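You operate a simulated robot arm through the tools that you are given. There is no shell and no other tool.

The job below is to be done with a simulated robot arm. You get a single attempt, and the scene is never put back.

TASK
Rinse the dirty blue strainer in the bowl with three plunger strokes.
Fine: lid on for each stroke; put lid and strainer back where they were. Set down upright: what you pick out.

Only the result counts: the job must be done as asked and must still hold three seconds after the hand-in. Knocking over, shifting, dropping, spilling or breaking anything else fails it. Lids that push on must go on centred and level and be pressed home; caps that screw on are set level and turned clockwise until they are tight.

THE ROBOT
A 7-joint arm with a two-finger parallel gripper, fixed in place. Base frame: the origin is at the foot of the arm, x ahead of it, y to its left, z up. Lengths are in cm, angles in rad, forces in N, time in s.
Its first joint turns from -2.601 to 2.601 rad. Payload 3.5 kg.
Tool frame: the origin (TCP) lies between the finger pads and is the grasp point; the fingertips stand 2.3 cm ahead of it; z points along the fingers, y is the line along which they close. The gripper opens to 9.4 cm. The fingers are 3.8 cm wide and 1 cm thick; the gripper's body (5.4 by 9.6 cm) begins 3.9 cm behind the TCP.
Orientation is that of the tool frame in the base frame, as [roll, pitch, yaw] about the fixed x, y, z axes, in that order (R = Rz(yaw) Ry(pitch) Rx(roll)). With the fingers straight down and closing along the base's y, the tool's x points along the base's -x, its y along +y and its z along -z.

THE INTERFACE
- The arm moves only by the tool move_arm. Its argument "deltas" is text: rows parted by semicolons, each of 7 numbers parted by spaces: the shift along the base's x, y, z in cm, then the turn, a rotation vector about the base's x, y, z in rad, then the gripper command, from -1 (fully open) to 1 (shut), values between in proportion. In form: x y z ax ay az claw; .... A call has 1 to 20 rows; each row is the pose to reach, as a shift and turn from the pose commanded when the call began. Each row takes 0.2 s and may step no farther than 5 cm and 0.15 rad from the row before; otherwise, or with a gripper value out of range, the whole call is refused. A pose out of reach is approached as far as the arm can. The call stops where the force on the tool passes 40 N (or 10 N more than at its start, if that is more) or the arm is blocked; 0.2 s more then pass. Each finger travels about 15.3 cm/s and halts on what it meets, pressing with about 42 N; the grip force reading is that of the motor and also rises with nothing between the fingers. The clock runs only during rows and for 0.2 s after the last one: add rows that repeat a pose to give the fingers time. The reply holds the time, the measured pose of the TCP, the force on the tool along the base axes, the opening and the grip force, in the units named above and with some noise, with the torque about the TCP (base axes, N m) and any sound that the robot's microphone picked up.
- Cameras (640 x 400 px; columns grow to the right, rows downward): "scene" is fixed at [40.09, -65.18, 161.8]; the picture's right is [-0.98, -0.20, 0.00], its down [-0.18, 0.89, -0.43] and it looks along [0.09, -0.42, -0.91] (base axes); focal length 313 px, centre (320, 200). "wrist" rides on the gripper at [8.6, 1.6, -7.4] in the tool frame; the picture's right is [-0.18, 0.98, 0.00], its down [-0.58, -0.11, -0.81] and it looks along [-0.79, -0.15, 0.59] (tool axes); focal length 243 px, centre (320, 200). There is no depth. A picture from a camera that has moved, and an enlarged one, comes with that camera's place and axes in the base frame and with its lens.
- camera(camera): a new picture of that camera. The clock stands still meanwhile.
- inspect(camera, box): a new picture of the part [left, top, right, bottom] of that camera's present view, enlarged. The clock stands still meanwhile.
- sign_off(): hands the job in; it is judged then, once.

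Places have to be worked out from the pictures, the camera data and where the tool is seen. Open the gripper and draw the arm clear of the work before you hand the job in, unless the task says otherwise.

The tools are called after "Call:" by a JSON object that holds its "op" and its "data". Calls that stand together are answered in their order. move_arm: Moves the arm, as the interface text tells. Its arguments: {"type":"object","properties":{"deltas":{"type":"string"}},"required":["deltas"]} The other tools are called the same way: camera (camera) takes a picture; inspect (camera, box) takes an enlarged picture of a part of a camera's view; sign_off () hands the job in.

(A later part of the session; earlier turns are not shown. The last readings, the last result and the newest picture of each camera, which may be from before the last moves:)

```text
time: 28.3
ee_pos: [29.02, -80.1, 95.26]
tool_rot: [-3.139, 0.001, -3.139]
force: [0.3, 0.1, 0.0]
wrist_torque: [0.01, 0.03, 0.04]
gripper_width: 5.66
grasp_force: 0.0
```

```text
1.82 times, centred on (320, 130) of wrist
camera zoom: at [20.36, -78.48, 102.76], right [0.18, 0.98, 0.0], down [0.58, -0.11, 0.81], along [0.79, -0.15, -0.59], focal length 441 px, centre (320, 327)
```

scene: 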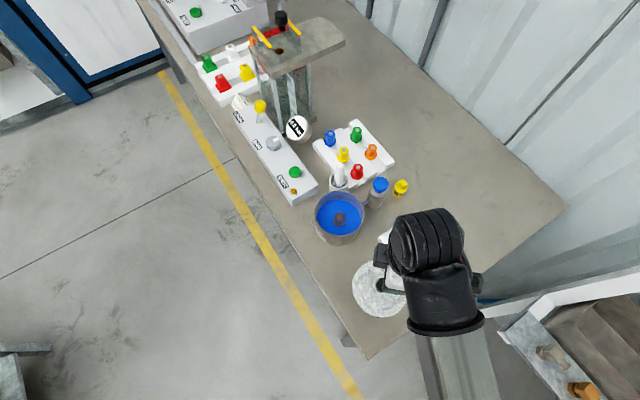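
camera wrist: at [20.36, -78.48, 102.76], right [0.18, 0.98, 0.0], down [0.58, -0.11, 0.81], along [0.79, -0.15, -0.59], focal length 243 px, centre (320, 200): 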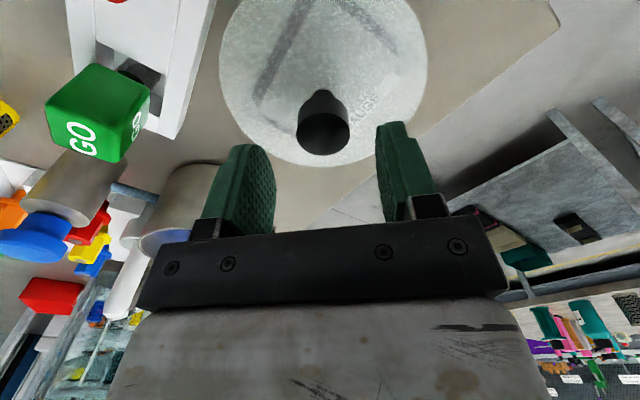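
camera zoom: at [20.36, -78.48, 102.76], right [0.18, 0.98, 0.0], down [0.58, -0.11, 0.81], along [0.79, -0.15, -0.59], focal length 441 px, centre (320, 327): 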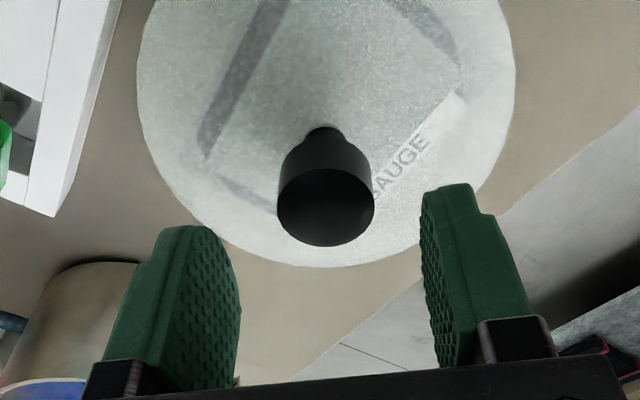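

Knob is ~0.18 cm to +y of the centreline; correcting and descending so the pads span the knob.

Call:
{"op": "move_arm", "data": {"deltas": "0 0.16 -1.5 0 0 0 -0.2; 0 0.16 -3 0 0 0 -0.2; 0 0.16 -4 0 0 0 -0.2; 0 0.16 -4 0 0 0 -0.2"}}

Call:
{"op": "inspect", "data": {"camera": "wrist", "box": [170, 0, 470, 250]}}

```text
time: 29.3
ee_pos: [29.09, -79.89, 91.44]
tool_rot: [-3.138, -0.001, -3.141]
force: [-1.2, -0.5, 0.0]
wrist_torque: [0.01, 0.02, 0.01]
gripper_width: 5.63
grasp_force: 0.1
```

```text
1.60 times, centred on (320, 125) of wrist
camera zoom: at [20.45, -78.26, 98.85], right [0.18, 0.98, 0.0], down [0.58, -0.11, 0.81], along [0.79, -0.15, -0.59], focal length 388 px, centre (320, 320)
```

zoom: 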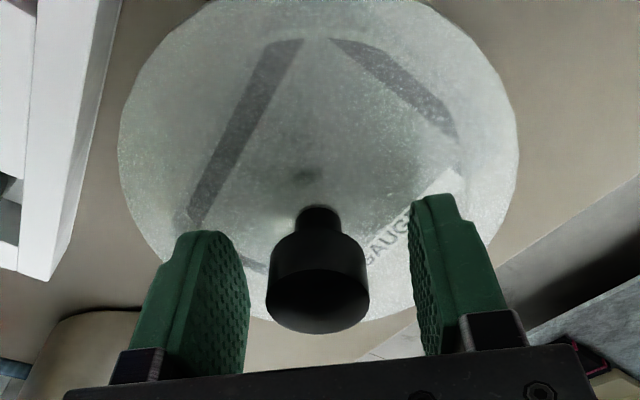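

Knob is centred between the pads with tips clear of the disc. Closing.

Call:
{"op": "move_arm", "data": {"deltas": "0 0 -0.2 0 0 0 0.1; 0 0 -0.2 0 0 0 1; 0 0 -0.2 0 0 0 1; 0 0 -0.2 0 0 0 1"}}

Call:
{"op": "inspect", "data": {"camera": "wrist", "box": [170, 0, 470, 250]}}

```text
time: 30.3
ee_pos: [29.16, -79.79, 91.34]
tool_rot: [-3.14, 0.002, -3.14]
force: [1.0, -0.1, 0.2]
wrist_torque: [0.0, -0.01, -0.03]
gripper_width: 2.84
grasp_force: 42.0
```

```text
1.60 times, centred on (320, 125) of wrist
camera zoom: at [20.47, -78.28, 98.71], right [0.18, 0.98, 0.0], down [0.58, -0.11, 0.81], along [0.79, -0.15, -0.59], focal length 388 px, centre (320, 320)
```

zoom: 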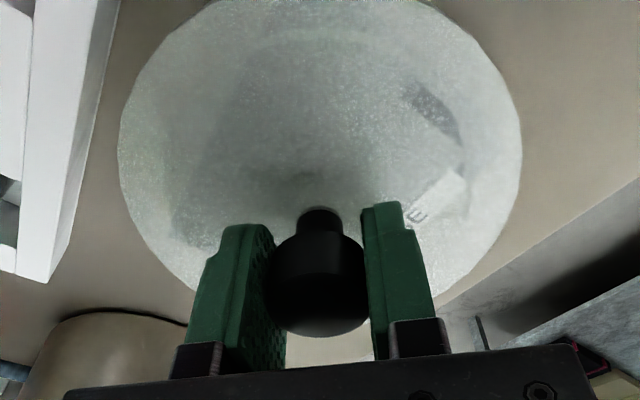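

Gripped at 2.84 cm. Lifting straight up.

Call:
{"op": "move_arm", "data": {"deltas": "0 0 0.7 0 0 0 1; 0 0 2 0 0 0 1; 0 0 4 0 0 0 1; 0 0 7 0 0 0 1; 0 0 10 0 0 0 1; 0 0 13 0 0 0 1; 0 0 15 0 0 0 1; 0 0 15 0 0 0 1"}}

Call:
{"op": "camera", "data": {"camera": "wrist"}}

Call:
{"op": "camera", "data": {"camera": "scene"}}

```text
time: 32.1
ee_pos: [29.1, -79.77, 106.38]
tool_rot: [-3.14, 0.0, -3.141]
force: [0.2, -0.3, -1.2]
wrist_torque: [0.01, 0.02, -0.02]
gripper_width: 2.85
grasp_force: 41.4
```

```text
taken
camera wrist: at [20.55, -78.28, 113.73], right [0.18, 0.98, 0.0], down [0.58, -0.11, 0.81], along [0.79, -0.15, -0.59], focal length 243 px, centre (320, 200)
```

wrist: 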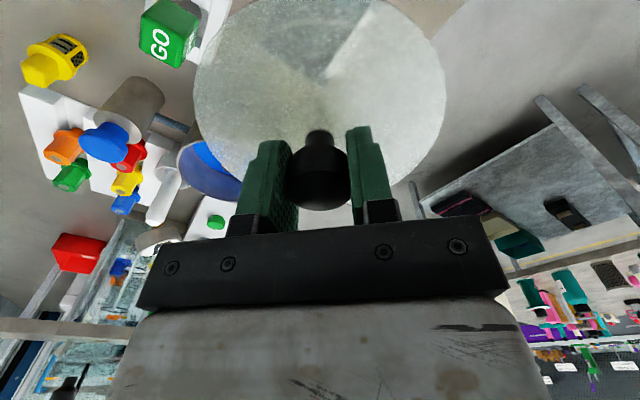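

```text
taken
```

scene: 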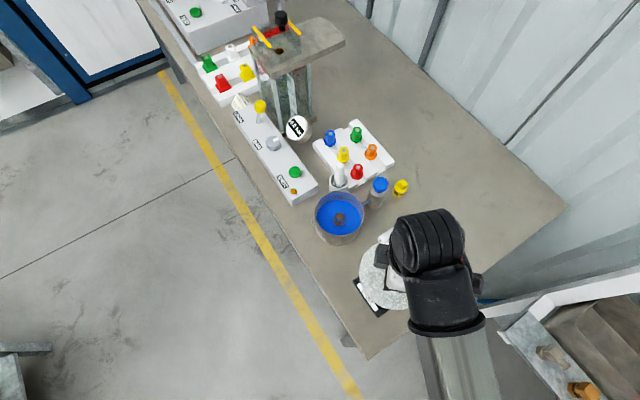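

The lid is held level. Carrying it over the bowl at this height.

Call:
{"op": "move_arm", "data": {"deltas": "2.4 -2.8 0 0 0 0 1; 4.8 -5.6 0 0 0 0 1; 7.2 -8.4 0 0 0 0 1; 9.6 -11.2 0 0 0 0 1; 12.05 -14.05 0 0 0 0 1; 12.05 -14.05 0 0 0 0 1; 12.05 -14.05 0 0 0 0 1"}}

Call:
{"op": "camera", "data": {"camera": "wrist"}}

Call:
{"op": "inspect", "data": {"camera": "scene", "box": [290, 150, 410, 310]}}

```text
time: 33.7
ee_pos: [41.31, -93.93, 106.29]
tool_rot: [-3.141, 0.0, -3.14]
force: [0.2, -0.1, -1.7]
wrist_torque: [0.0, -0.01, -0.03]
gripper_width: 2.83
grasp_force: 41.8
```

```text
taken
camera wrist: at [32.65, -92.44, 113.75], right [0.18, 0.98, 0.0], down [0.58, -0.11, 0.81], along [0.79, -0.15, -0.59], focal length 243 px, centre (320, 200)
```

wrist: 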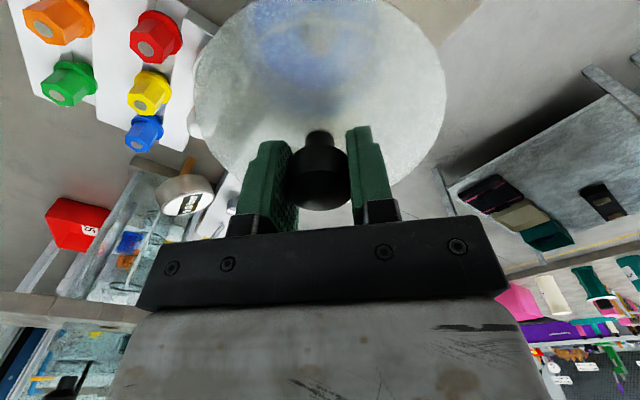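

```text
2.50 times, centred on (350, 230) of scene
camera zoom: at [40.09, -65.18, 161.8], right [-0.98, -0.2, 0.0], down [-0.18, 0.89, -0.43], along [0.09, -0.42, -0.91], focal length 782 px, centre (245, 125)
```

zoom: 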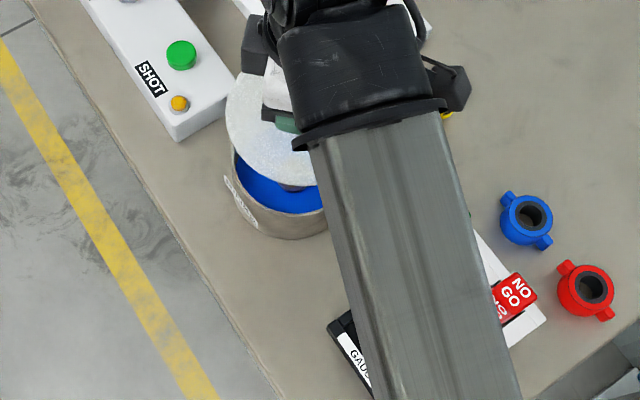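

Lowering to about 2–3 cm above the rim to check centring through the translucent lid.

Call:
{"op": "move_arm", "data": {"deltas": "0 0 -2 0 0 0 1; 0 0 -4 0 0 0 1; 0 0 -5.5 0 0 0 1; 0 0 -5.5 0 0 0 1"}}

Call:
{"op": "camera", "data": {"camera": "wrist"}}

Call:
{"op": "inspect", "data": {"camera": "wrist", "box": [170, 0, 470, 250]}}

Call:
{"op": "inspect", "data": {"camera": "scene", "box": [300, 160, 380, 250]}}

```text
time: 34.7
ee_pos: [41.21, -93.95, 100.7]
tool_rot: [-3.139, -0.002, -3.14]
force: [-0.1, 0.1, -0.8]
wrist_torque: [-0.04, -0.01, 0.0]
gripper_width: 2.84
grasp_force: 42.2
```

```text
taken
camera wrist: at [32.61, -92.4, 108.18], right [0.18, 0.98, 0.0], down [0.58, -0.11, 0.81], along [0.79, -0.15, -0.59], focal length 243 px, centre (320, 200)
```

wrist: 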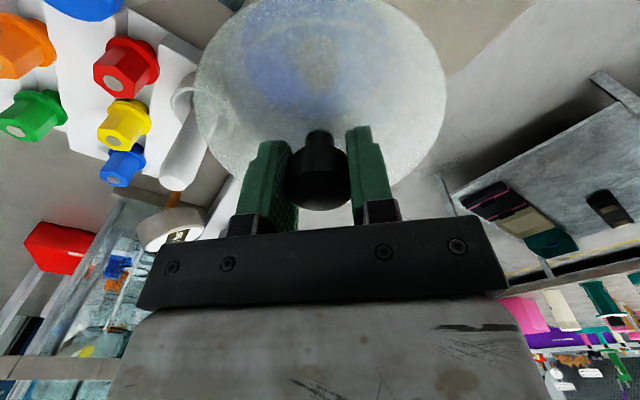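

```text
1.60 times, centred on (320, 125) of wrist
camera zoom: at [32.61, -92.4, 108.18], right [0.18, 0.98, 0.0], down [0.58, -0.11, 0.81], along [0.79, -0.15, -0.59], focal length 388 px, centre (320, 320)
```

zoom: 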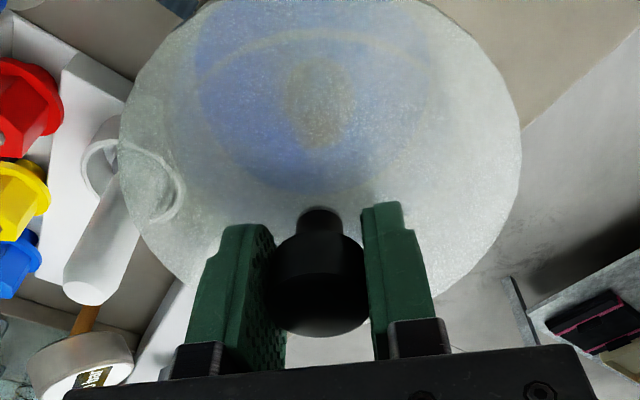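

```text
4.44 times, centred on (340, 205) of scene
camera zoom: at [40.09, -65.18, 161.8], right [-0.98, -0.2, 0.0], down [-0.18, 0.89, -0.43], along [0.09, -0.42, -0.91], focal length 1391 px, centre (231, 178)
```

zoom: 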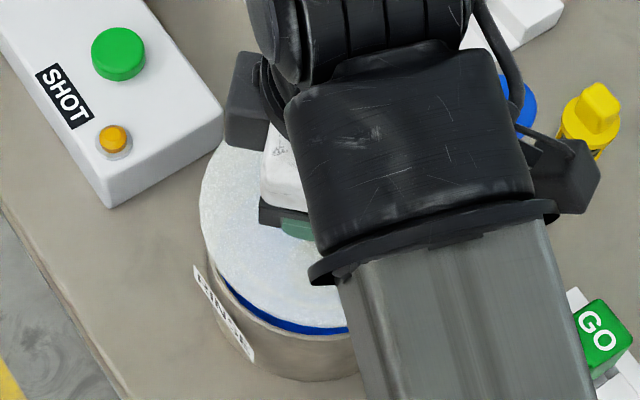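

I can see the bowl through the lid; zooming to identify the arc lines.

Call:
{"op": "inspect", "data": {"camera": "wrist", "box": [230, 0, 410, 130]}}

Call:
{"op": "inspect", "data": {"camera": "scene", "box": [310, 190, 360, 240]}}

```text
3.08 times, centred on (320, 65) of wrist
camera zoom: at [32.61, -92.4, 108.18], right [0.18, 0.98, 0.0], down [0.58, -0.11, 0.81], along [0.79, -0.15, -0.59], focal length 746 px, centre (320, 615)
```

zoom: 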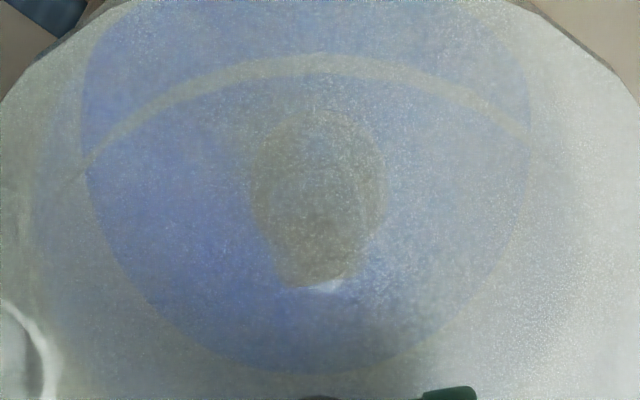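

```text
8.00 times, centred on (335, 215) of scene
camera zoom: at [40.09, -65.18, 161.8], right [-0.98, -0.2, 0.0], down [-0.18, 0.89, -0.43], along [0.09, -0.42, -0.91], focal length 2504 px, centre (200, 80)
```

zoom: 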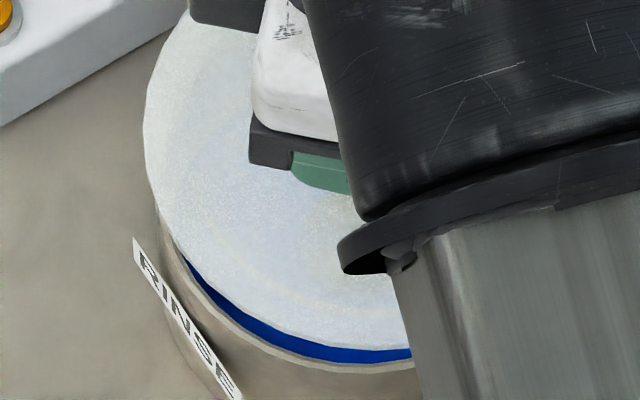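

The arc is a ring under the lid (radius ≈5.05 cm, centred on the tool) – a plug that fits inside the bowl. Combining my estimates the bowl centre is ≈(41.4,-94.2), rim z≈92.9; I nudge to that and lower a bit more.

Call:
{"op": "move_arm", "data": {"deltas": "0.2 -0.25 0 0 0 0 1; 0.2 -0.25 -1 0 0 0 1; 0.2 -0.25 -1.7 0 0 0 1; 0.2 -0.25 -1.7 0 0 0 1"}}

Call:
{"op": "inspect", "data": {"camera": "scene", "box": [300, 190, 360, 250]}}

Call:
{"op": "inspect", "data": {"camera": "wrist", "box": [170, 0, 470, 250]}}

```text
time: 35.7
ee_pos: [41.55, -94.22, 99.13]
tool_rot: [-3.14, -0.002, -3.14]
force: [1.5, -0.3, -1.5]
wrist_torque: [0.01, 0.0, 0.0]
gripper_width: 2.83
grasp_force: 41.8
```

```text
6.67 times, centred on (330, 220) of scene
camera zoom: at [40.09, -65.18, 161.8], right [-0.98, -0.2, 0.0], down [-0.18, 0.89, -0.43], along [0.09, -0.42, -0.91], focal length 2086 px, centre (253, 67)
```

zoom: 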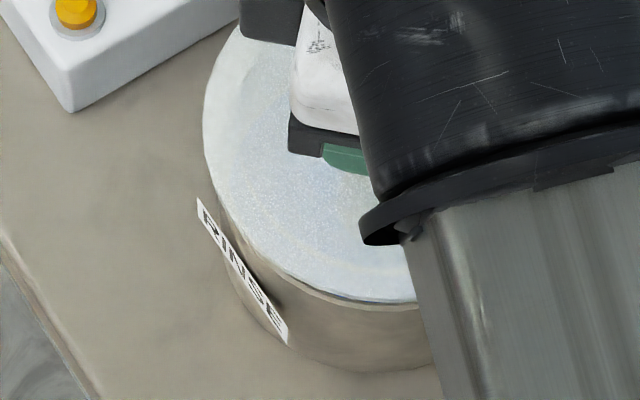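

```text
1.60 times, centred on (320, 125) of wrist
camera zoom: at [32.81, -92.57, 106.47], right [0.18, 0.98, 0.0], down [0.58, -0.11, 0.81], along [0.79, -0.15, -0.59], focal length 388 px, centre (320, 320)
```

zoom: 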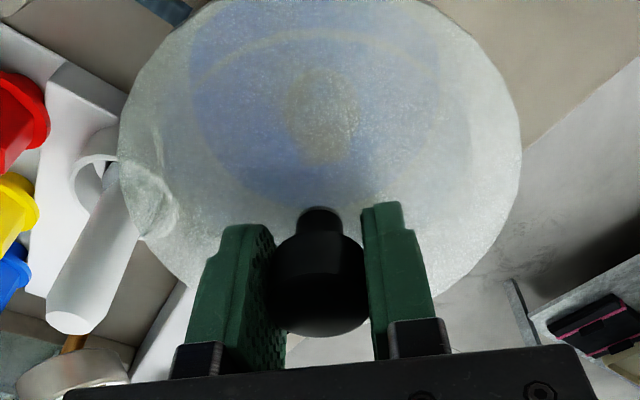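

Lowering slowly, watching the force.

Call:
{"op": "move_arm", "data": {"deltas": "0 0 -0.3 0 0 0 1; 0 0 -0.6 0 0 0 1; 0 0 -0.8 0 0 0 1; 0 0 -0.8 0 0 0 1"}}

Call:
{"op": "inspect", "data": {"camera": "scene", "box": [300, 190, 360, 250]}}

```text
time: 36.7
ee_pos: [41.42, -94.05, 98.24]
tool_rot: [-3.139, 0.001, -3.14]
force: [0.2, -0.3, -1.5]
wrist_torque: [0.03, -0.02, 0.02]
gripper_width: 2.85
grasp_force: 42.1
```

```text
6.67 times, centred on (330, 220) of scene
camera zoom: at [40.09, -65.18, 161.8], right [-0.98, -0.2, 0.0], down [-0.18, 0.89, -0.43], along [0.09, -0.42, -0.91], focal length 2086 px, centre (253, 67)
```

zoom: 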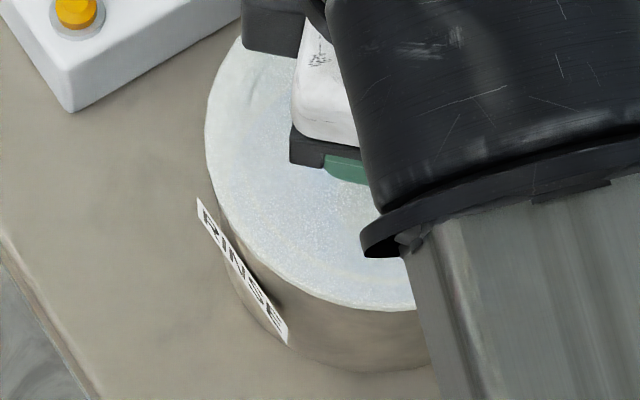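

Call:
{"op": "move_arm", "data": {"deltas": "0 0 -0.2 0 0 0 1; 0 0 -0.4 0 0 0 1; 0 0 -0.4 0 0 0 1"}}

```text
time: 37.5
ee_pos: [41.51, -94.21, 97.8]
tool_rot: [-3.14, 0.001, 3.142]
force: [-0.2, 0.0, -1.0]
wrist_torque: [0.02, -0.02, -0.04]
gripper_width: 2.86
grasp_force: 42.3
```

No contact at 97.8; going down another 0.4 cm.

Call:
{"op": "move_arm", "data": {"deltas": "0 0 -0.2 0 0 0 1; 0 0 -0.4 0 0 0 1; 0 0 -0.4 0 0 0 1"}}

Call:
{"op": "inspect", "data": {"camera": "scene", "box": [300, 190, 360, 250]}}

```text
time: 38.3
ee_pos: [41.42, -94.21, 97.49]
tool_rot: [-3.139, 0.0, -3.139]
force: [-0.4, 0.2, -0.7]
wrist_torque: [0.03, 0.02, 0.01]
gripper_width: 2.84
grasp_force: 41.8
```

```text
6.67 times, centred on (330, 220) of scene
camera zoom: at [40.09, -65.18, 161.8], right [-0.98, -0.2, 0.0], down [-0.18, 0.89, -0.43], along [0.09, -0.42, -0.91], focal length 2086 px, centre (253, 67)
```

zoom: 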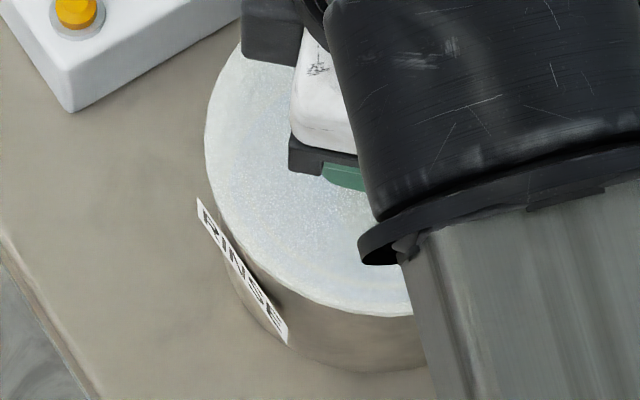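

Still free; continuing in fine steps.

Call:
{"op": "move_arm", "data": {"deltas": "0 0 -0.15 0 0 0 1; 0 0 -0.3 0 0 0 1; 0 0 -0.3 0 0 0 1"}}

```text
time: 39.1
ee_pos: [41.4, -94.22, 97.18]
tool_rot: [-3.139, -0.001, -3.138]
force: [-0.4, 0.2, -0.4]
wrist_torque: [0.03, 0.02, 0.01]
gripper_width: 2.84
grasp_force: 42.0
```

Call:
{"op": "move_arm", "data": {"deltas": "0 0 -0.15 0 0 0 1; 0 0 -0.3 0 0 0 1; 0 0 -0.3 0 0 0 1"}}

Call:
{"op": "inspect", "data": {"camera": "wrist", "box": [170, 0, 470, 250]}}

Call:
{"op": "inspect", "data": {"camera": "scene", "box": [300, 190, 360, 250]}}

```text
time: 39.9
ee_pos: [41.4, -94.25, 96.9]
tool_rot: [-3.14, 0.0, -3.139]
force: [-0.4, -0.6, -1.7]
wrist_torque: [0.01, 0.0, -0.01]
gripper_width: 2.83
grasp_force: 41.6
```

```text
1.60 times, centred on (320, 125) of wrist
camera zoom: at [32.79, -92.64, 104.33], right [0.18, 0.98, 0.0], down [0.58, -0.11, 0.81], along [0.79, -0.15, -0.59], focal length 388 px, centre (320, 320)
```

zoom: 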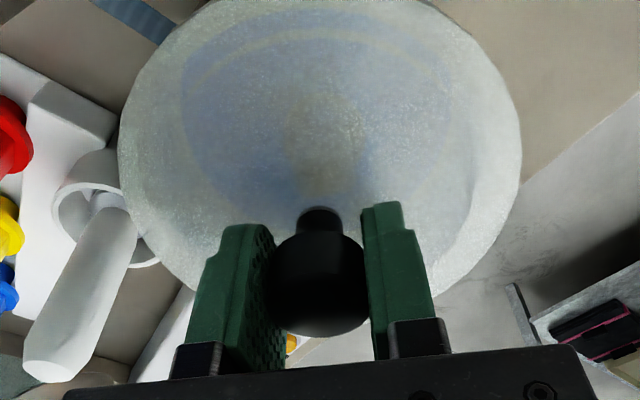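

```text
6.67 times, centred on (330, 220) of scene
camera zoom: at [40.09, -65.18, 161.8], right [-0.98, -0.2, 0.0], down [-0.18, 0.89, -0.43], along [0.09, -0.42, -0.91], focal length 2086 px, centre (253, 67)
```

zoom: 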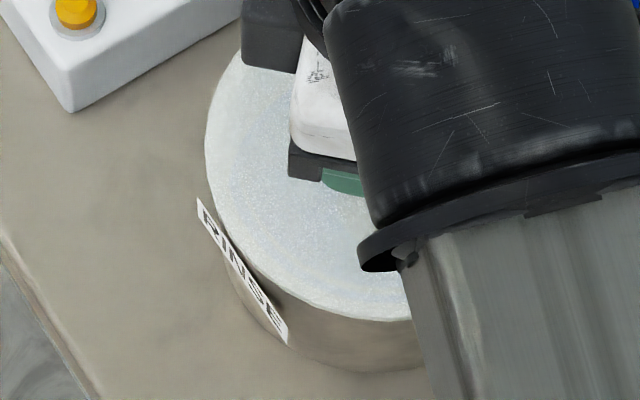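

Call:
{"op": "inspect", "data": {"camera": "wrist", "box": [220, 0, 420, 130]}}

```text
3.08 times, centred on (320, 65) of wrist
camera zoom: at [32.79, -92.64, 104.33], right [0.18, 0.98, 0.0], down [0.58, -0.11, 0.81], along [0.79, -0.15, -0.59], focal length 746 px, centre (320, 615)
```

zoom: 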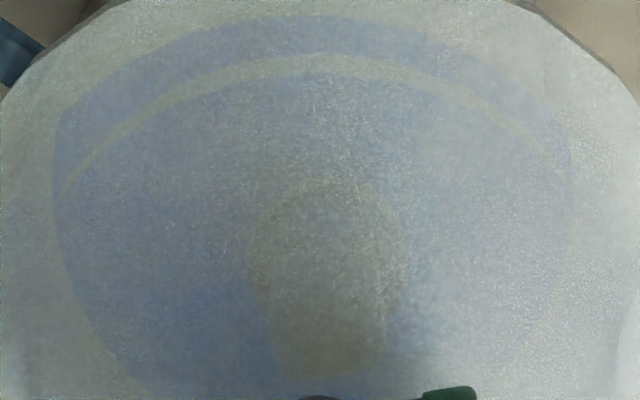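

The lid's ring looks concentric with the rim. Continuing down.

Call:
{"op": "move_arm", "data": {"deltas": "0 0 -0.15 0 0 0 1; 0 0 -0.3 0 0 0 1; 0 0 -0.3 0 0 0 1"}}

```text
time: 40.7
ee_pos: [41.41, -94.26, 96.64]
tool_rot: [-3.14, 0.002, -3.139]
force: [0.0, -0.5, -1.4]
wrist_torque: [0.02, 0.0, -0.01]
gripper_width: 2.84
grasp_force: 42.2
```

Still free; another 0.3 cm.

Call:
{"op": "move_arm", "data": {"deltas": "0 0 -0.15 0 0 0 1; 0 0 -0.3 0 0 0 1; 0 0 -0.3 0 0 0 1"}}

Call:
{"op": "inspect", "data": {"camera": "scene", "box": [300, 190, 360, 250]}}

```text
time: 41.5
ee_pos: [41.35, -94.22, 96.41]
tool_rot: [-3.141, 0.001, -3.14]
force: [0.6, 0.5, -0.6]
wrist_torque: [-0.03, 0.03, 0.0]
gripper_width: 2.86
grasp_force: 41.8
```

```text
6.67 times, centred on (330, 220) of scene
camera zoom: at [40.09, -65.18, 161.8], right [-0.98, -0.2, 0.0], down [-0.18, 0.89, -0.43], along [0.09, -0.42, -0.91], focal length 2086 px, centre (253, 67)
```

zoom: 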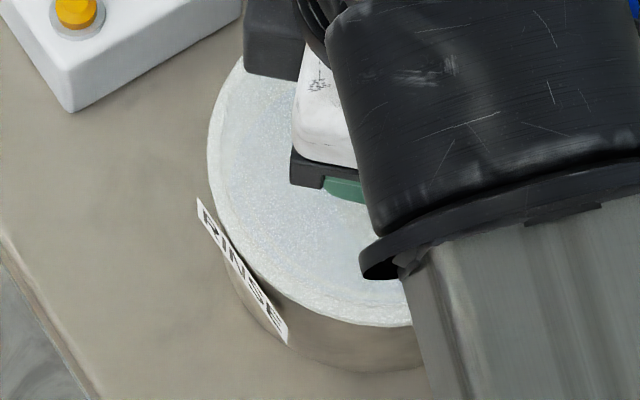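

The bowl rim now shows through the lid edge – very near seating. Continuing.

Call:
{"op": "move_arm", "data": {"deltas": "0 0 -0.15 0 0 0 1; 0 0 -0.3 0 0 0 1; 0 0 -0.3 0 0 0 1"}}

```text
time: 42.3
ee_pos: [41.43, -94.3, 96.25]
tool_rot: [-3.138, 0.001, -3.139]
force: [3.2, -4.2, 29.2]
wrist_torque: [0.04, 0.02, 0.0]
gripper_width: 2.86
grasp_force: 42.1
```

Contact: 29 N up with negligible torque. Checking views for seating and level.

Call:
{"op": "inspect", "data": {"camera": "scene", "box": [300, 190, 360, 250]}}

Call:
{"op": "inspect", "data": {"camera": "wrist", "box": [170, 0, 470, 250]}}

Call:
{"op": "inspect", "data": {"camera": "wrist", "box": [220, 0, 420, 130]}}

```text
6.67 times, centred on (330, 220) of scene
camera zoom: at [40.09, -65.18, 161.8], right [-0.98, -0.2, 0.0], down [-0.18, 0.89, -0.43], along [0.09, -0.42, -0.91], focal length 2086 px, centre (253, 67)
```

zoom: 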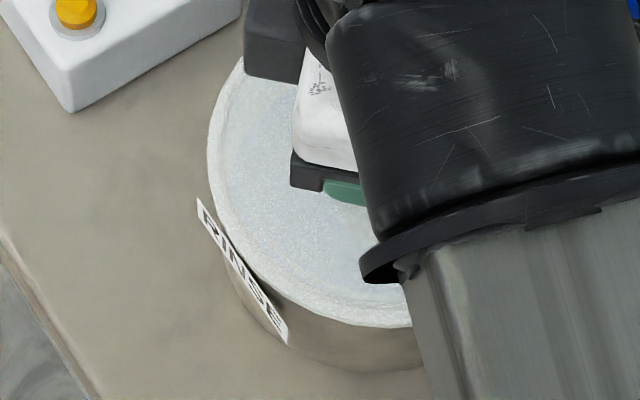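

```text
1.60 times, centred on (320, 125) of wrist
camera zoom: at [32.7, -92.6, 103.59], right [0.18, 0.98, 0.0], down [0.58, -0.11, 0.81], along [0.79, -0.15, -0.59], focal length 388 px, centre (320, 320)
```

zoom: 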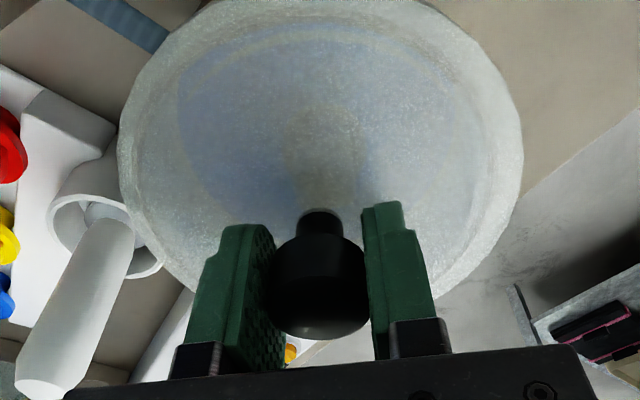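

```text
3.08 times, centred on (320, 65) of wrist
camera zoom: at [32.7, -92.6, 103.59], right [0.18, 0.98, 0.0], down [0.58, -0.11, 0.81], along [0.79, -0.15, -0.59], focal length 746 px, centre (320, 615)
```

zoom: 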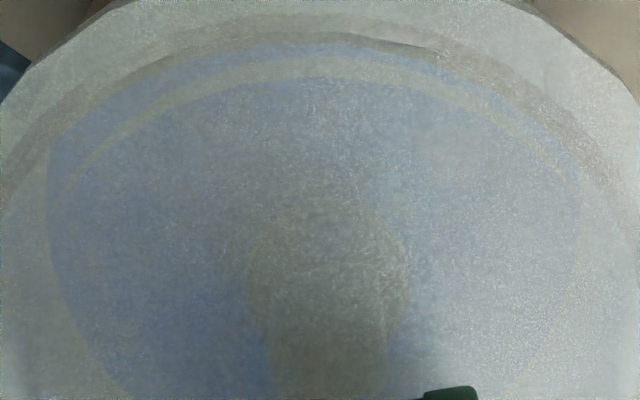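

The rim band is concentric with the lid edge and the inner ring lies inside it. Pressing a little more to make sure it is home.

Call:
{"op": "move_arm", "data": {"deltas": "0 0 -0.1 0 0 0 1; 0 0 -0.2 0 0 0 1; 0 0 -0.3 0 0 0 1"}}

```text
time: 42.9
ee_pos: [41.4, -94.19, 96.19]
tool_rot: [-3.138, 0.001, -3.138]
force: [0.0, 1.2, 11.7]
wrist_torque: [-0.14, -0.09, 0.07]
gripper_width: 2.86
grasp_force: 42.3
stopped in row 2: the force on the tool passed its limit at 42 N (the readings are from after the stop); the commanded pose is now the measured one
```

Firm stop at z≈96.2 with 42 N: the lid sits on the rim. Releasing and rising to inspect.

Call:
{"op": "move_arm", "data": {"deltas": "0 0 0 0 0 0 0.2; 0 0 0 0 0 0 -0.2; 0 0 0 0 0 0 -0.2; 0 0 2 0 0 0 -0.2; 0 0 5 0 0 0 -0.2; 0 0 8 0 0 0 -0.2; 0 0 10 0 0 0 -0.2; 0 0 10 0 0 0 -0.2"}}

Call:
{"op": "camera", "data": {"camera": "wrist"}}

Call:
{"op": "inspect", "data": {"camera": "scene", "box": [290, 150, 390, 250]}}

```text
time: 44.7
ee_pos: [41.23, -94.26, 105.99]
tool_rot: [-3.138, -0.001, -3.141]
force: [-0.1, -0.4, -0.7]
wrist_torque: [-0.01, 0.01, -0.01]
gripper_width: 5.65
grasp_force: 0.0
```

```text
taken
camera wrist: at [32.52, -92.66, 113.41], right [0.18, 0.98, 0.0], down [0.58, -0.11, 0.81], along [0.79, -0.15, -0.59], focal length 243 px, centre (320, 200)
```

wrist: 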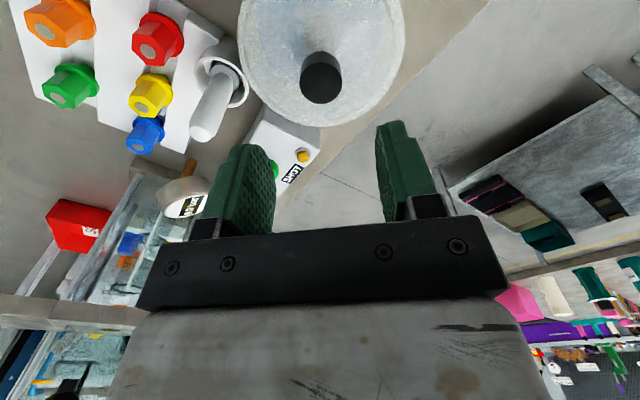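

```text
4.00 times, centred on (340, 200) of scene
camera zoom: at [40.09, -65.18, 161.8], right [-0.98, -0.2, 0.0], down [-0.18, 0.89, -0.43], along [0.09, -0.42, -0.91], focal length 1252 px, centre (240, 200)
```

zoom: 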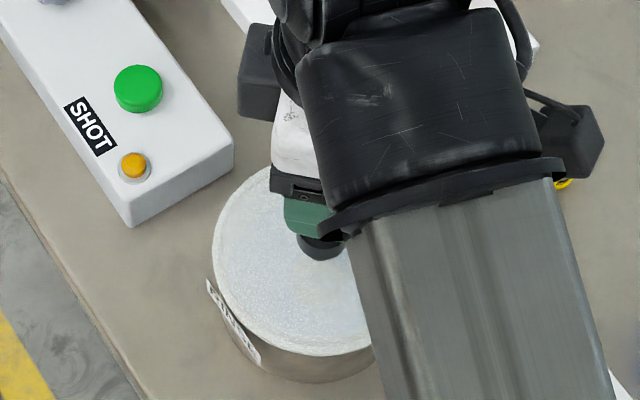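

The lid is on. Now moving over the side pump (blue plunger cap), fingers closed, at safe height to measure it.

Call:
{"op": "move_arm", "data": {"deltas": "-2 -2 0.5 0 0 0 0.5; -4 -4 1 0 0 0 1; -6 -6 1.5 0 0 0 1; -8.2 -8.2 2 0 0 0 1; -8.2 -8.2 2 0 0 0 1; -8.2 -8.2 2 0 0 0 1"}}

Call:
{"op": "camera", "data": {"camera": "wrist"}}

Call:
{"op": "camera", "data": {"camera": "scene"}}

```text
time: 46.1
ee_pos: [33.22, -102.68, 108.11]
tool_rot: [-3.14, 0.0, -3.14]
force: [-0.1, -0.1, 0.1]
wrist_torque: [0.0, 0.01, 0.01]
gripper_width: 0.0
grasp_force: 42.3
```

```text
taken
camera wrist: at [24.56, -100.94, 115.45], right [0.18, 0.98, 0.0], down [0.58, -0.11, 0.81], along [0.79, -0.15, -0.59], focal length 243 px, centre (320, 200)
```

wrist: 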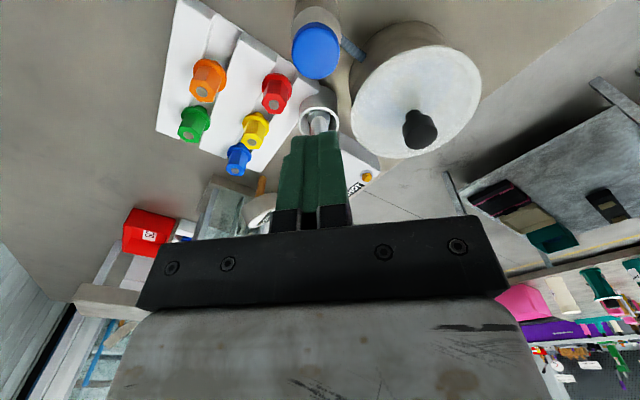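

```text
taken
```

scene: 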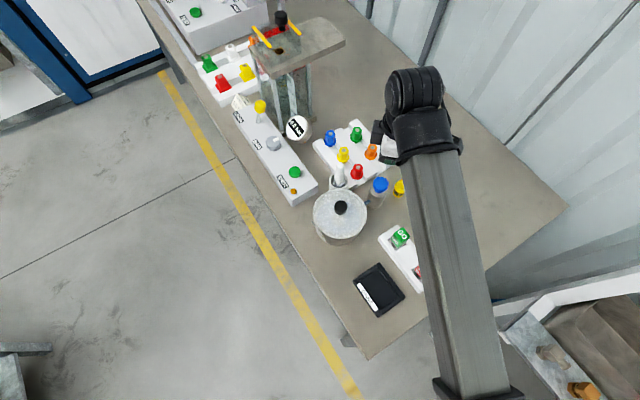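

Both lid and pump are visible; zooming for details.

Call:
{"op": "inspect", "data": {"camera": "scene", "box": [300, 165, 400, 255]}}

Call:
{"op": "inspect", "data": {"camera": "wrist", "box": [270, 0, 490, 170]}}

Call:
{"op": "inspect", "data": {"camera": "scene", "box": [345, 250, 415, 325]}}

```text
4.44 times, centred on (350, 210) of scene
camera zoom: at [40.09, -65.18, 161.8], right [-0.98, -0.2, 0.0], down [-0.18, 0.89, -0.43], along [0.09, -0.42, -0.91], focal length 1391 px, centre (187, 156)
```

zoom: 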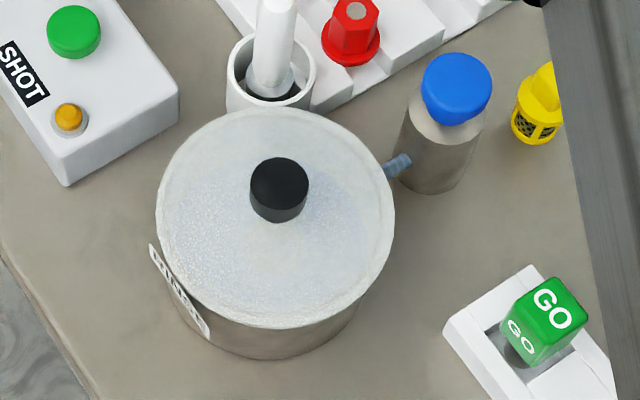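

```text
2.35 times, centred on (380, 85) of wrist
camera zoom: at [24.56, -100.94, 115.45], right [0.18, 0.98, 0.0], down [0.58, -0.11, 0.81], along [0.79, -0.15, -0.59], focal length 571 px, centre (179, 471)
```

zoom: 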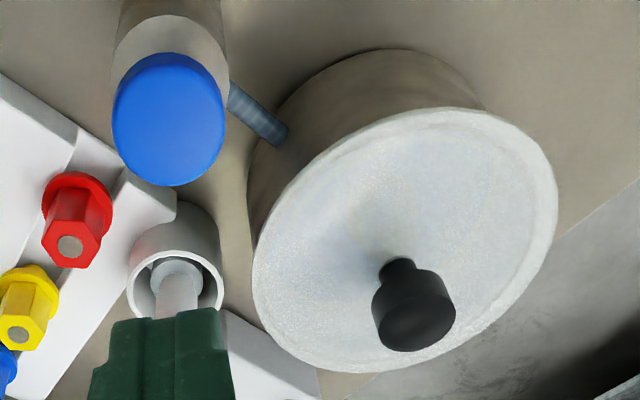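

```text
5.33 times, centred on (380, 288) of scene
camera zoom: at [40.09, -65.18, 161.8], right [-0.98, -0.2, 0.0], down [-0.18, 0.89, -0.43], along [0.09, -0.42, -0.91], focal length 1669 px, centre (0, -267)
```

zoom: 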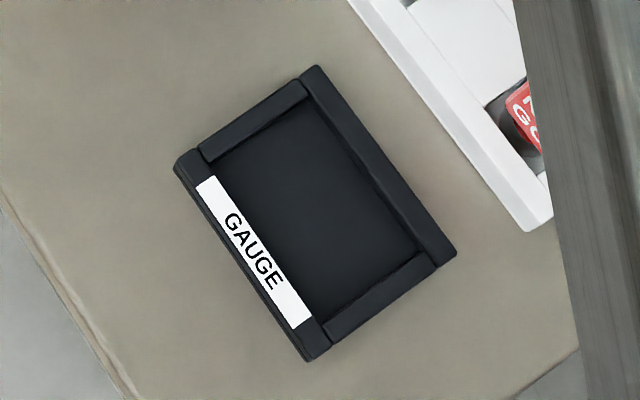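

The lid sits level and centred on the bowl. Plunger cap top ≈(32.9,-102.8,94.8). I'll descend with closed fingers to just above it.

Call:
{"op": "move_arm", "data": {"deltas": "-0.27 -0.3 -3 0 0 0 1; -0.27 -0.3 -6 0 0 0 1; -0.27 -0.3 -8 0 0 0 1; -0.27 -0.3 -9 0 0 0 1; -0.27 -0.3 -9 0 0 0 1"}}

Call:
{"op": "camera", "data": {"camera": "wrist"}}

Call:
{"op": "camera", "data": {"camera": "scene"}}

```text
time: 47.3
ee_pos: [32.83, -102.75, 99.04]
tool_rot: [-3.138, -0.001, -3.139]
force: [-0.5, 0.2, 0.0]
wrist_torque: [0.0, 0.01, -0.03]
gripper_width: 0.0
grasp_force: 41.8
```

```text
taken
camera wrist: at [24.28, -101.18, 106.49], right [0.18, 0.98, 0.0], down [0.58, -0.11, 0.81], along [0.79, -0.15, -0.59], focal length 243 px, centre (320, 200)
```

wrist: 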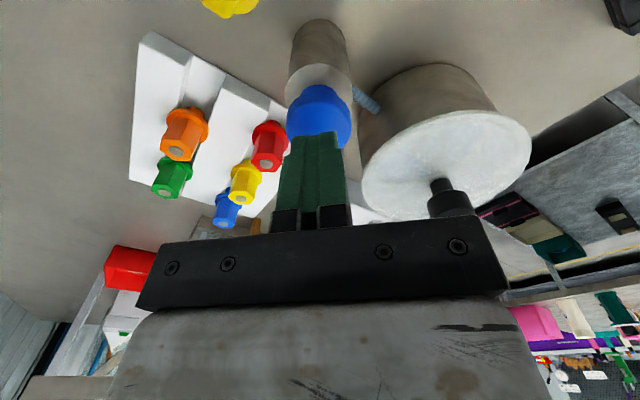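

```text
taken
```

scene: 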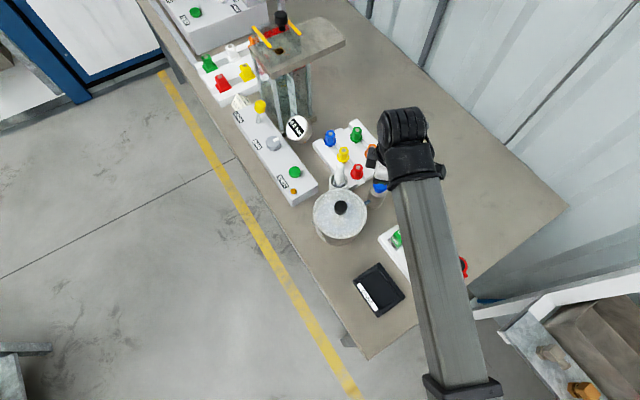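

The cap is directly under the fingertips. Pressing down in one call, watching for the end stop, then lifting.

Call:
{"op": "move_arm", "data": {"deltas": "0 0 -0.6 0 0 0 1; 0 0 -1.2 0 0 0 1; 0 0 -1.6 0 0 0 1; 0 0 -2 0 0 0 1; 0 0 -2.4 0 0 0 1"}}

Call:
{"op": "inspect", "data": {"camera": "wrist", "box": [250, 20, 400, 180]}}

```text
time: 48.5
ee_pos: [32.9, -102.74, 96.71]
tool_rot: [-3.138, 0.0, -3.141]
force: [-0.2, -0.6, 3.0]
wrist_torque: [0.01, 0.0, 0.01]
gripper_width: 0.02
grasp_force: 41.4
```

```text
2.50 times, centred on (325, 100) of wrist
camera zoom: at [24.25, -101.15, 104.09], right [0.18, 0.98, 0.0], down [0.58, -0.11, 0.81], along [0.79, -0.15, -0.59], focal length 606 px, centre (308, 450)
```

zoom: 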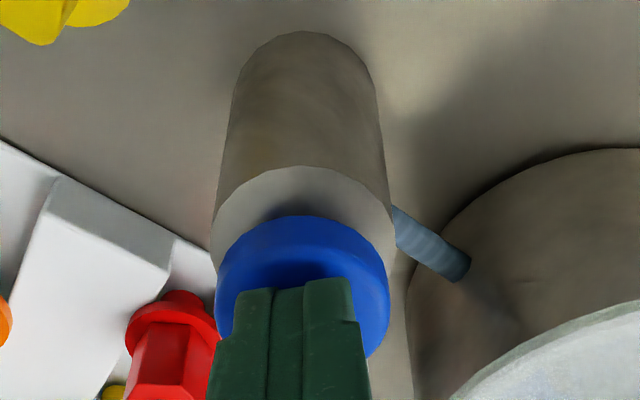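

Light contact (3 N). Continuing the stroke downward.

Call:
{"op": "move_arm", "data": {"deltas": "0 0 -0.3 0 0 0 1; 0 0 -0.6 0 0 0 1; 0 0 -0.9 0 0 0 1; 0 0 -1.2 0 0 0 1; 0 0 -1.5 0 0 0 1; 0 0 -1.8 0 0 0 1; 0 0 -2.1 0 0 0 1"}}

Call:
{"op": "inspect", "data": {"camera": "wrist", "box": [250, 20, 400, 180]}}

```text
time: 49.5
ee_pos: [32.9, -102.88, 95.9]
tool_rot: [-3.134, 0.002, -3.139]
force: [-2.5, 5.7, 24.2]
wrist_torque: [0.07, 0.03, -0.03]
gripper_width: 0.01
grasp_force: 42.2
heard: click
stopped in row 5: the force on the tool passed its limit at 43 N (the readings are from after the stop); the commanded pose is now the measured one
```

```text
2.50 times, centred on (325, 100) of wrist
camera zoom: at [24.24, -101.11, 103.36], right [0.18, 0.98, -0.01], down [0.58, -0.1, 0.81], along [0.79, -0.15, -0.59], focal length 606 px, centre (308, 450)
```

zoom: 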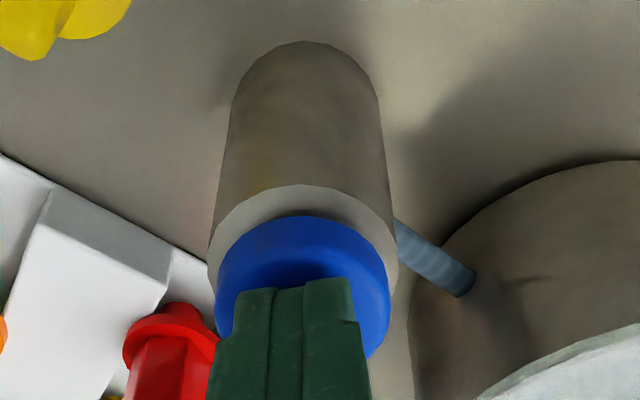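

A click at the end stop: stroke one. I lift clear and check that the plunger comes back up.

Call:
{"op": "move_arm", "data": {"deltas": "0 0 0.8 0.006 0 0 1; 0 0 1.6 0.006 0 0 1; 0 0 2.4 0.006 0 0 1; 0 0 3 0.006 0 0 1; 0 0 3 0.006 0 0 1"}}

Call:
{"op": "inspect", "data": {"camera": "wrist", "box": [250, 20, 400, 180]}}

Call:
{"op": "inspect", "data": {"camera": "scene", "box": [300, 165, 400, 255]}}

```text
time: 50.7
ee_pos: [33.06, -102.76, 98.76]
tool_rot: [3.142, 0.002, -3.139]
force: [-0.7, 0.8, 0.3]
wrist_torque: [-0.01, 0.01, 0.01]
gripper_width: 0.01
grasp_force: 42.0
```

```text
2.50 times, centred on (325, 100) of wrist
camera zoom: at [24.29, -101.27, 106.11], right [0.18, 0.98, 0.0], down [0.58, -0.11, 0.81], along [0.79, -0.15, -0.59], focal length 606 px, centre (308, 450)
```

zoom: 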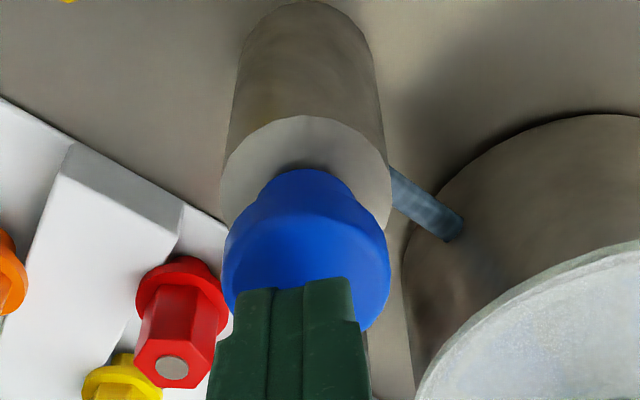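

```text
4.44 times, centred on (350, 210) of scene
camera zoom: at [40.09, -65.18, 161.8], right [-0.98, -0.2, 0.0], down [-0.18, 0.89, -0.43], along [0.09, -0.42, -0.91], focal length 1391 px, centre (187, 156)
```

zoom: 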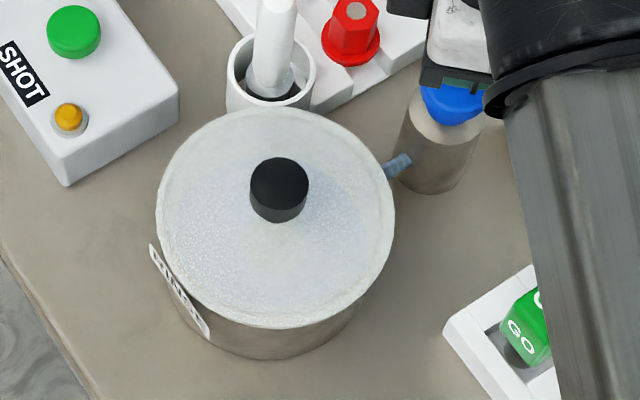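

The plunger has sprung back and the lid is unmoved. Stroke two.

Call:
{"op": "move_arm", "data": {"deltas": "-0.05 0 -0.7 0 0 0 1; -0.05 0 -1.4 0 0 0 1; -0.05 0 -1.8 0 0 0 1; -0.05 0 -2.1 0 0 0 1; -0.05 0 -2.4 0 0 0 1; -0.05 0 -2.7 0 0 0 1; -0.05 0 -3 0 0 0 1; -0.05 0 -3.3 0 0 0 1; -0.05 0 -3.6 0 0 0 1"}}

```text
time: 52.6
ee_pos: [32.91, -102.84, 95.86]
tool_rot: [-3.139, 0.002, -3.14]
force: [-3.1, 5.3, 24.9]
wrist_torque: [0.09, 0.06, -0.02]
gripper_width: 0.0
grasp_force: 41.9
heard: click
stopped in row 9: the force on the tool passed its limit at 43 N (the readings are from after the stop); the commanded pose is now the measured one
```

Second click. Lifting to let the plunger return.

Call:
{"op": "move_arm", "data": {"deltas": "0 0 0.8 0 0 0 1; 0 0 1.6 0 0 0 1; 0 0 2.4 0 0 0 1; 0 0 3 0 0 0 1; 0 0 3 0 0 0 1; 0 0 3 0 0 0 1"}}

Call:
{"op": "inspect", "data": {"camera": "wrist", "box": [250, 20, 400, 180]}}

Call:
{"op": "inspect", "data": {"camera": "scene", "box": [300, 165, 400, 255]}}

```text
time: 54.0
ee_pos: [32.92, -102.85, 98.79]
tool_rot: [-3.141, 0.001, -3.139]
force: [0.0, 0.7, 0.6]
wrist_torque: [0.0, 0.0, 0.03]
gripper_width: 0.0
grasp_force: 41.9
```

```text
2.50 times, centred on (325, 100) of wrist
camera zoom: at [24.28, -101.37, 106.05], right [0.18, 0.98, 0.0], down [0.58, -0.11, 0.81], along [0.79, -0.15, -0.59], focal length 606 px, centre (308, 450)
```

zoom: 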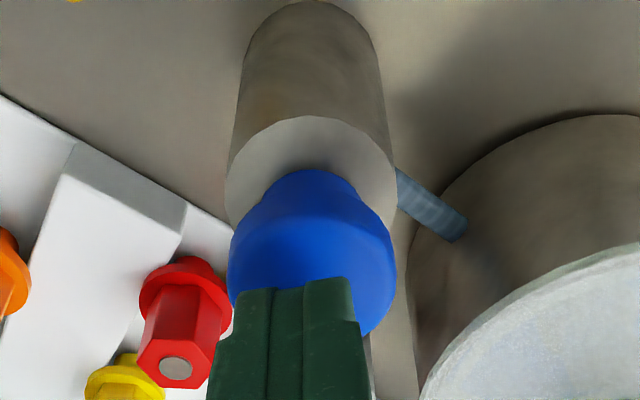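

```text
4.44 times, centred on (350, 210) of scene
camera zoom: at [40.09, -65.18, 161.8], right [-0.98, -0.2, 0.0], down [-0.18, 0.89, -0.43], along [0.09, -0.42, -0.91], focal length 1391 px, centre (187, 156)
```

zoom: 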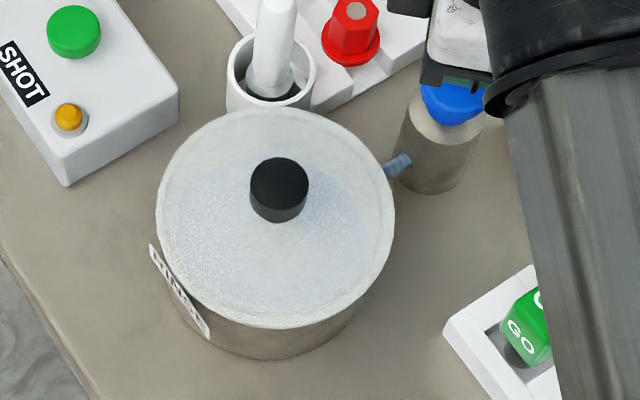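

Plunger is back up and the lid is still on. Third stroke.

Call:
{"op": "move_arm", "data": {"deltas": "0 0.1 -0.7 0 0 0 1; 0 0.1 -1.4 0 0 0 1; 0 0.1 -1.8 0 0 0 1; 0 0.1 -2.1 0 0 0 1; 0 0.1 -2.4 0 0 0 1; 0 0.1 -2.7 0 0 0 1; 0 0.1 -3 0 0 0 1; 0 0.1 -3.3 0 0 0 1; 0 0.1 -3.6 0 0 0 1"}}

```text
time: 55.8
ee_pos: [33.0, -102.89, 95.99]
tool_rot: [-3.134, 0.003, -3.139]
force: [-0.3, 4.3, 24.7]
wrist_torque: [0.1, 0.02, 0.01]
gripper_width: 0.01
grasp_force: 41.4
heard: click
stopped in row 9: the force on the tool passed its limit at 44 N (the readings are from after the stop); the commanded pose is now the measured one
```

Third click. Lifting well clear of the pump.

Call:
{"op": "move_arm", "data": {"deltas": "0 0 0.8 0.007 0.002 0 1; 0 0 1.6 0.007 0.002 0 1; 0 0 3 0.007 0.002 0 1; 0 0 6 0.007 0.002 0 1; 0 0 9 0.007 0.002 0 1; 0 0 12 0.007 0.002 0 1; 0 0 12 0.007 0.002 0 1"}}

Call:
{"op": "camera", "data": {"camera": "wrist"}}

Call:
{"op": "inspect", "data": {"camera": "scene", "box": [300, 165, 400, 255]}}

```text
time: 57.4
ee_pos: [33.05, -102.89, 107.79]
tool_rot: [3.141, 0.002, -3.14]
force: [0.4, 0.7, -0.7]
wrist_torque: [0.03, 0.02, 0.01]
gripper_width: 0.01
grasp_force: 41.8
```

```text
taken
camera wrist: at [24.28, -101.39, 115.19], right [0.18, 0.98, 0.0], down [0.58, -0.11, 0.81], along [0.79, -0.15, -0.59], focal length 243 px, centre (320, 200)
```

wrist: 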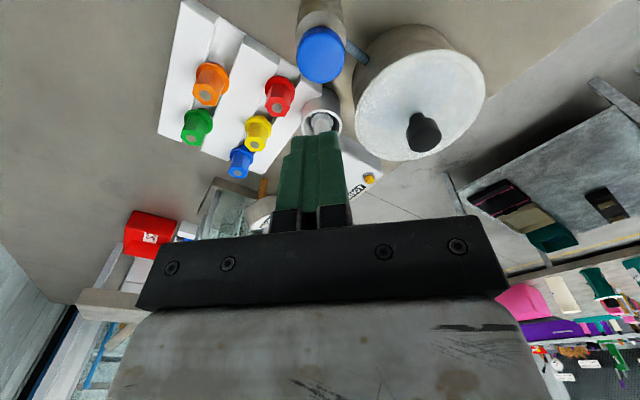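

```text
4.44 times, centred on (350, 210) of scene
camera zoom: at [40.09, -65.18, 161.8], right [-0.98, -0.2, 0.0], down [-0.18, 0.89, -0.43], along [0.09, -0.42, -0.91], focal length 1391 px, centre (187, 156)
```

zoom: 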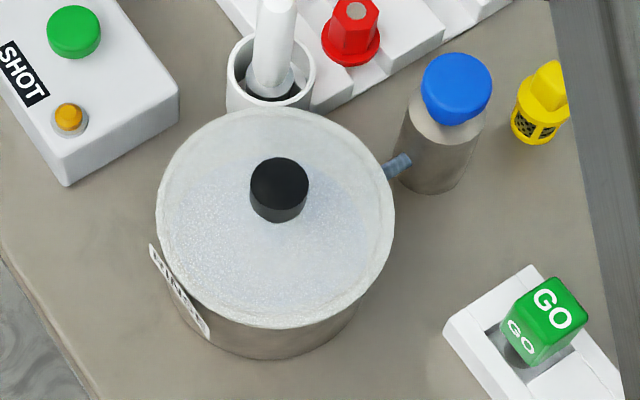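

All three strokes done, plunger up. Moving back over the lid knob with fingers open.

Call:
{"op": "move_arm", "data": {"deltas": "2.1 2.15 0 0 0 0 0.2; 4.2 4.3 0 0 0 0 -0.2; 6.3 6.45 0 0 0 0 -0.2; 8.4 8.65 -1 0 0 0 -0.2; 8.4 8.65 -4 0 0 0 -0.2; 8.4 8.65 -7.5 0 0 0 -0.2; 8.4 8.65 -7.5 0 0 0 -0.2"}}

Call:
{"op": "inspect", "data": {"camera": "wrist", "box": [170, 0, 470, 250]}}

```text
time: 59.0
ee_pos: [41.29, -94.16, 100.19]
tool_rot: [3.139, 0.003, -3.139]
force: [-0.4, -0.1, -0.3]
wrist_torque: [0.0, -0.02, 0.01]
gripper_width: 5.64
grasp_force: 0.0
```

```text
1.60 times, centred on (320, 125) of wrist
camera zoom: at [32.67, -92.74, 107.49], right [0.18, 0.98, 0.0], down [0.58, -0.11, 0.81], along [0.79, -0.15, -0.59], focal length 388 px, centre (320, 320)
```

zoom: 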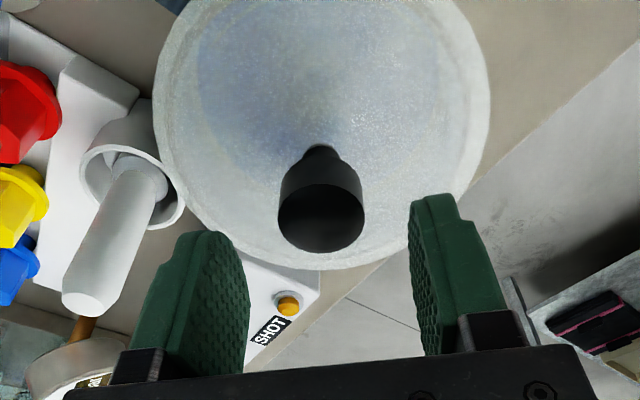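

Well aligned. Descending to the grasp height and gripping the knob.

Call:
{"op": "move_arm", "data": {"deltas": "0 0 -1.5 0.002 0 0 -0.2; 0 0 -3 0.002 0 0 -0.2; 0 0 -4 0.002 0 0 -0.2; 0 0 -4 0.002 0 0 -0.2; 0 0 -4 0.002 0 0 0.2; 0 0 -4 0.002 0 0 1; 0 0 -4 0.002 0 0 1; 0 0 -4 0.002 0 0 1"}}

Call:
{"op": "inspect", "data": {"camera": "wrist", "box": [170, 0, 470, 250]}}

```text
time: 60.8
ee_pos: [41.32, -94.2, 96.15]
tool_rot: [3.138, 0.001, -3.139]
force: [0.1, -0.2, 0.7]
wrist_torque: [-0.04, 0.01, 0.01]
gripper_width: 2.86
grasp_force: 42.1
```

```text
1.60 times, centred on (320, 125) of wrist
camera zoom: at [32.7, -92.67, 103.47], right [0.18, 0.98, 0.0], down [0.58, -0.11, 0.81], along [0.79, -0.15, -0.59], focal length 388 px, centre (320, 320)
```

zoom: 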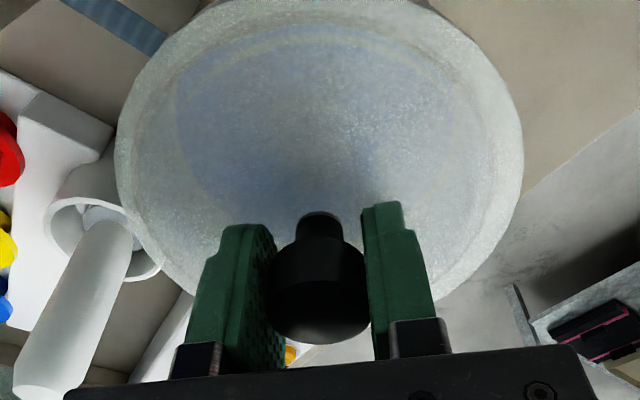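

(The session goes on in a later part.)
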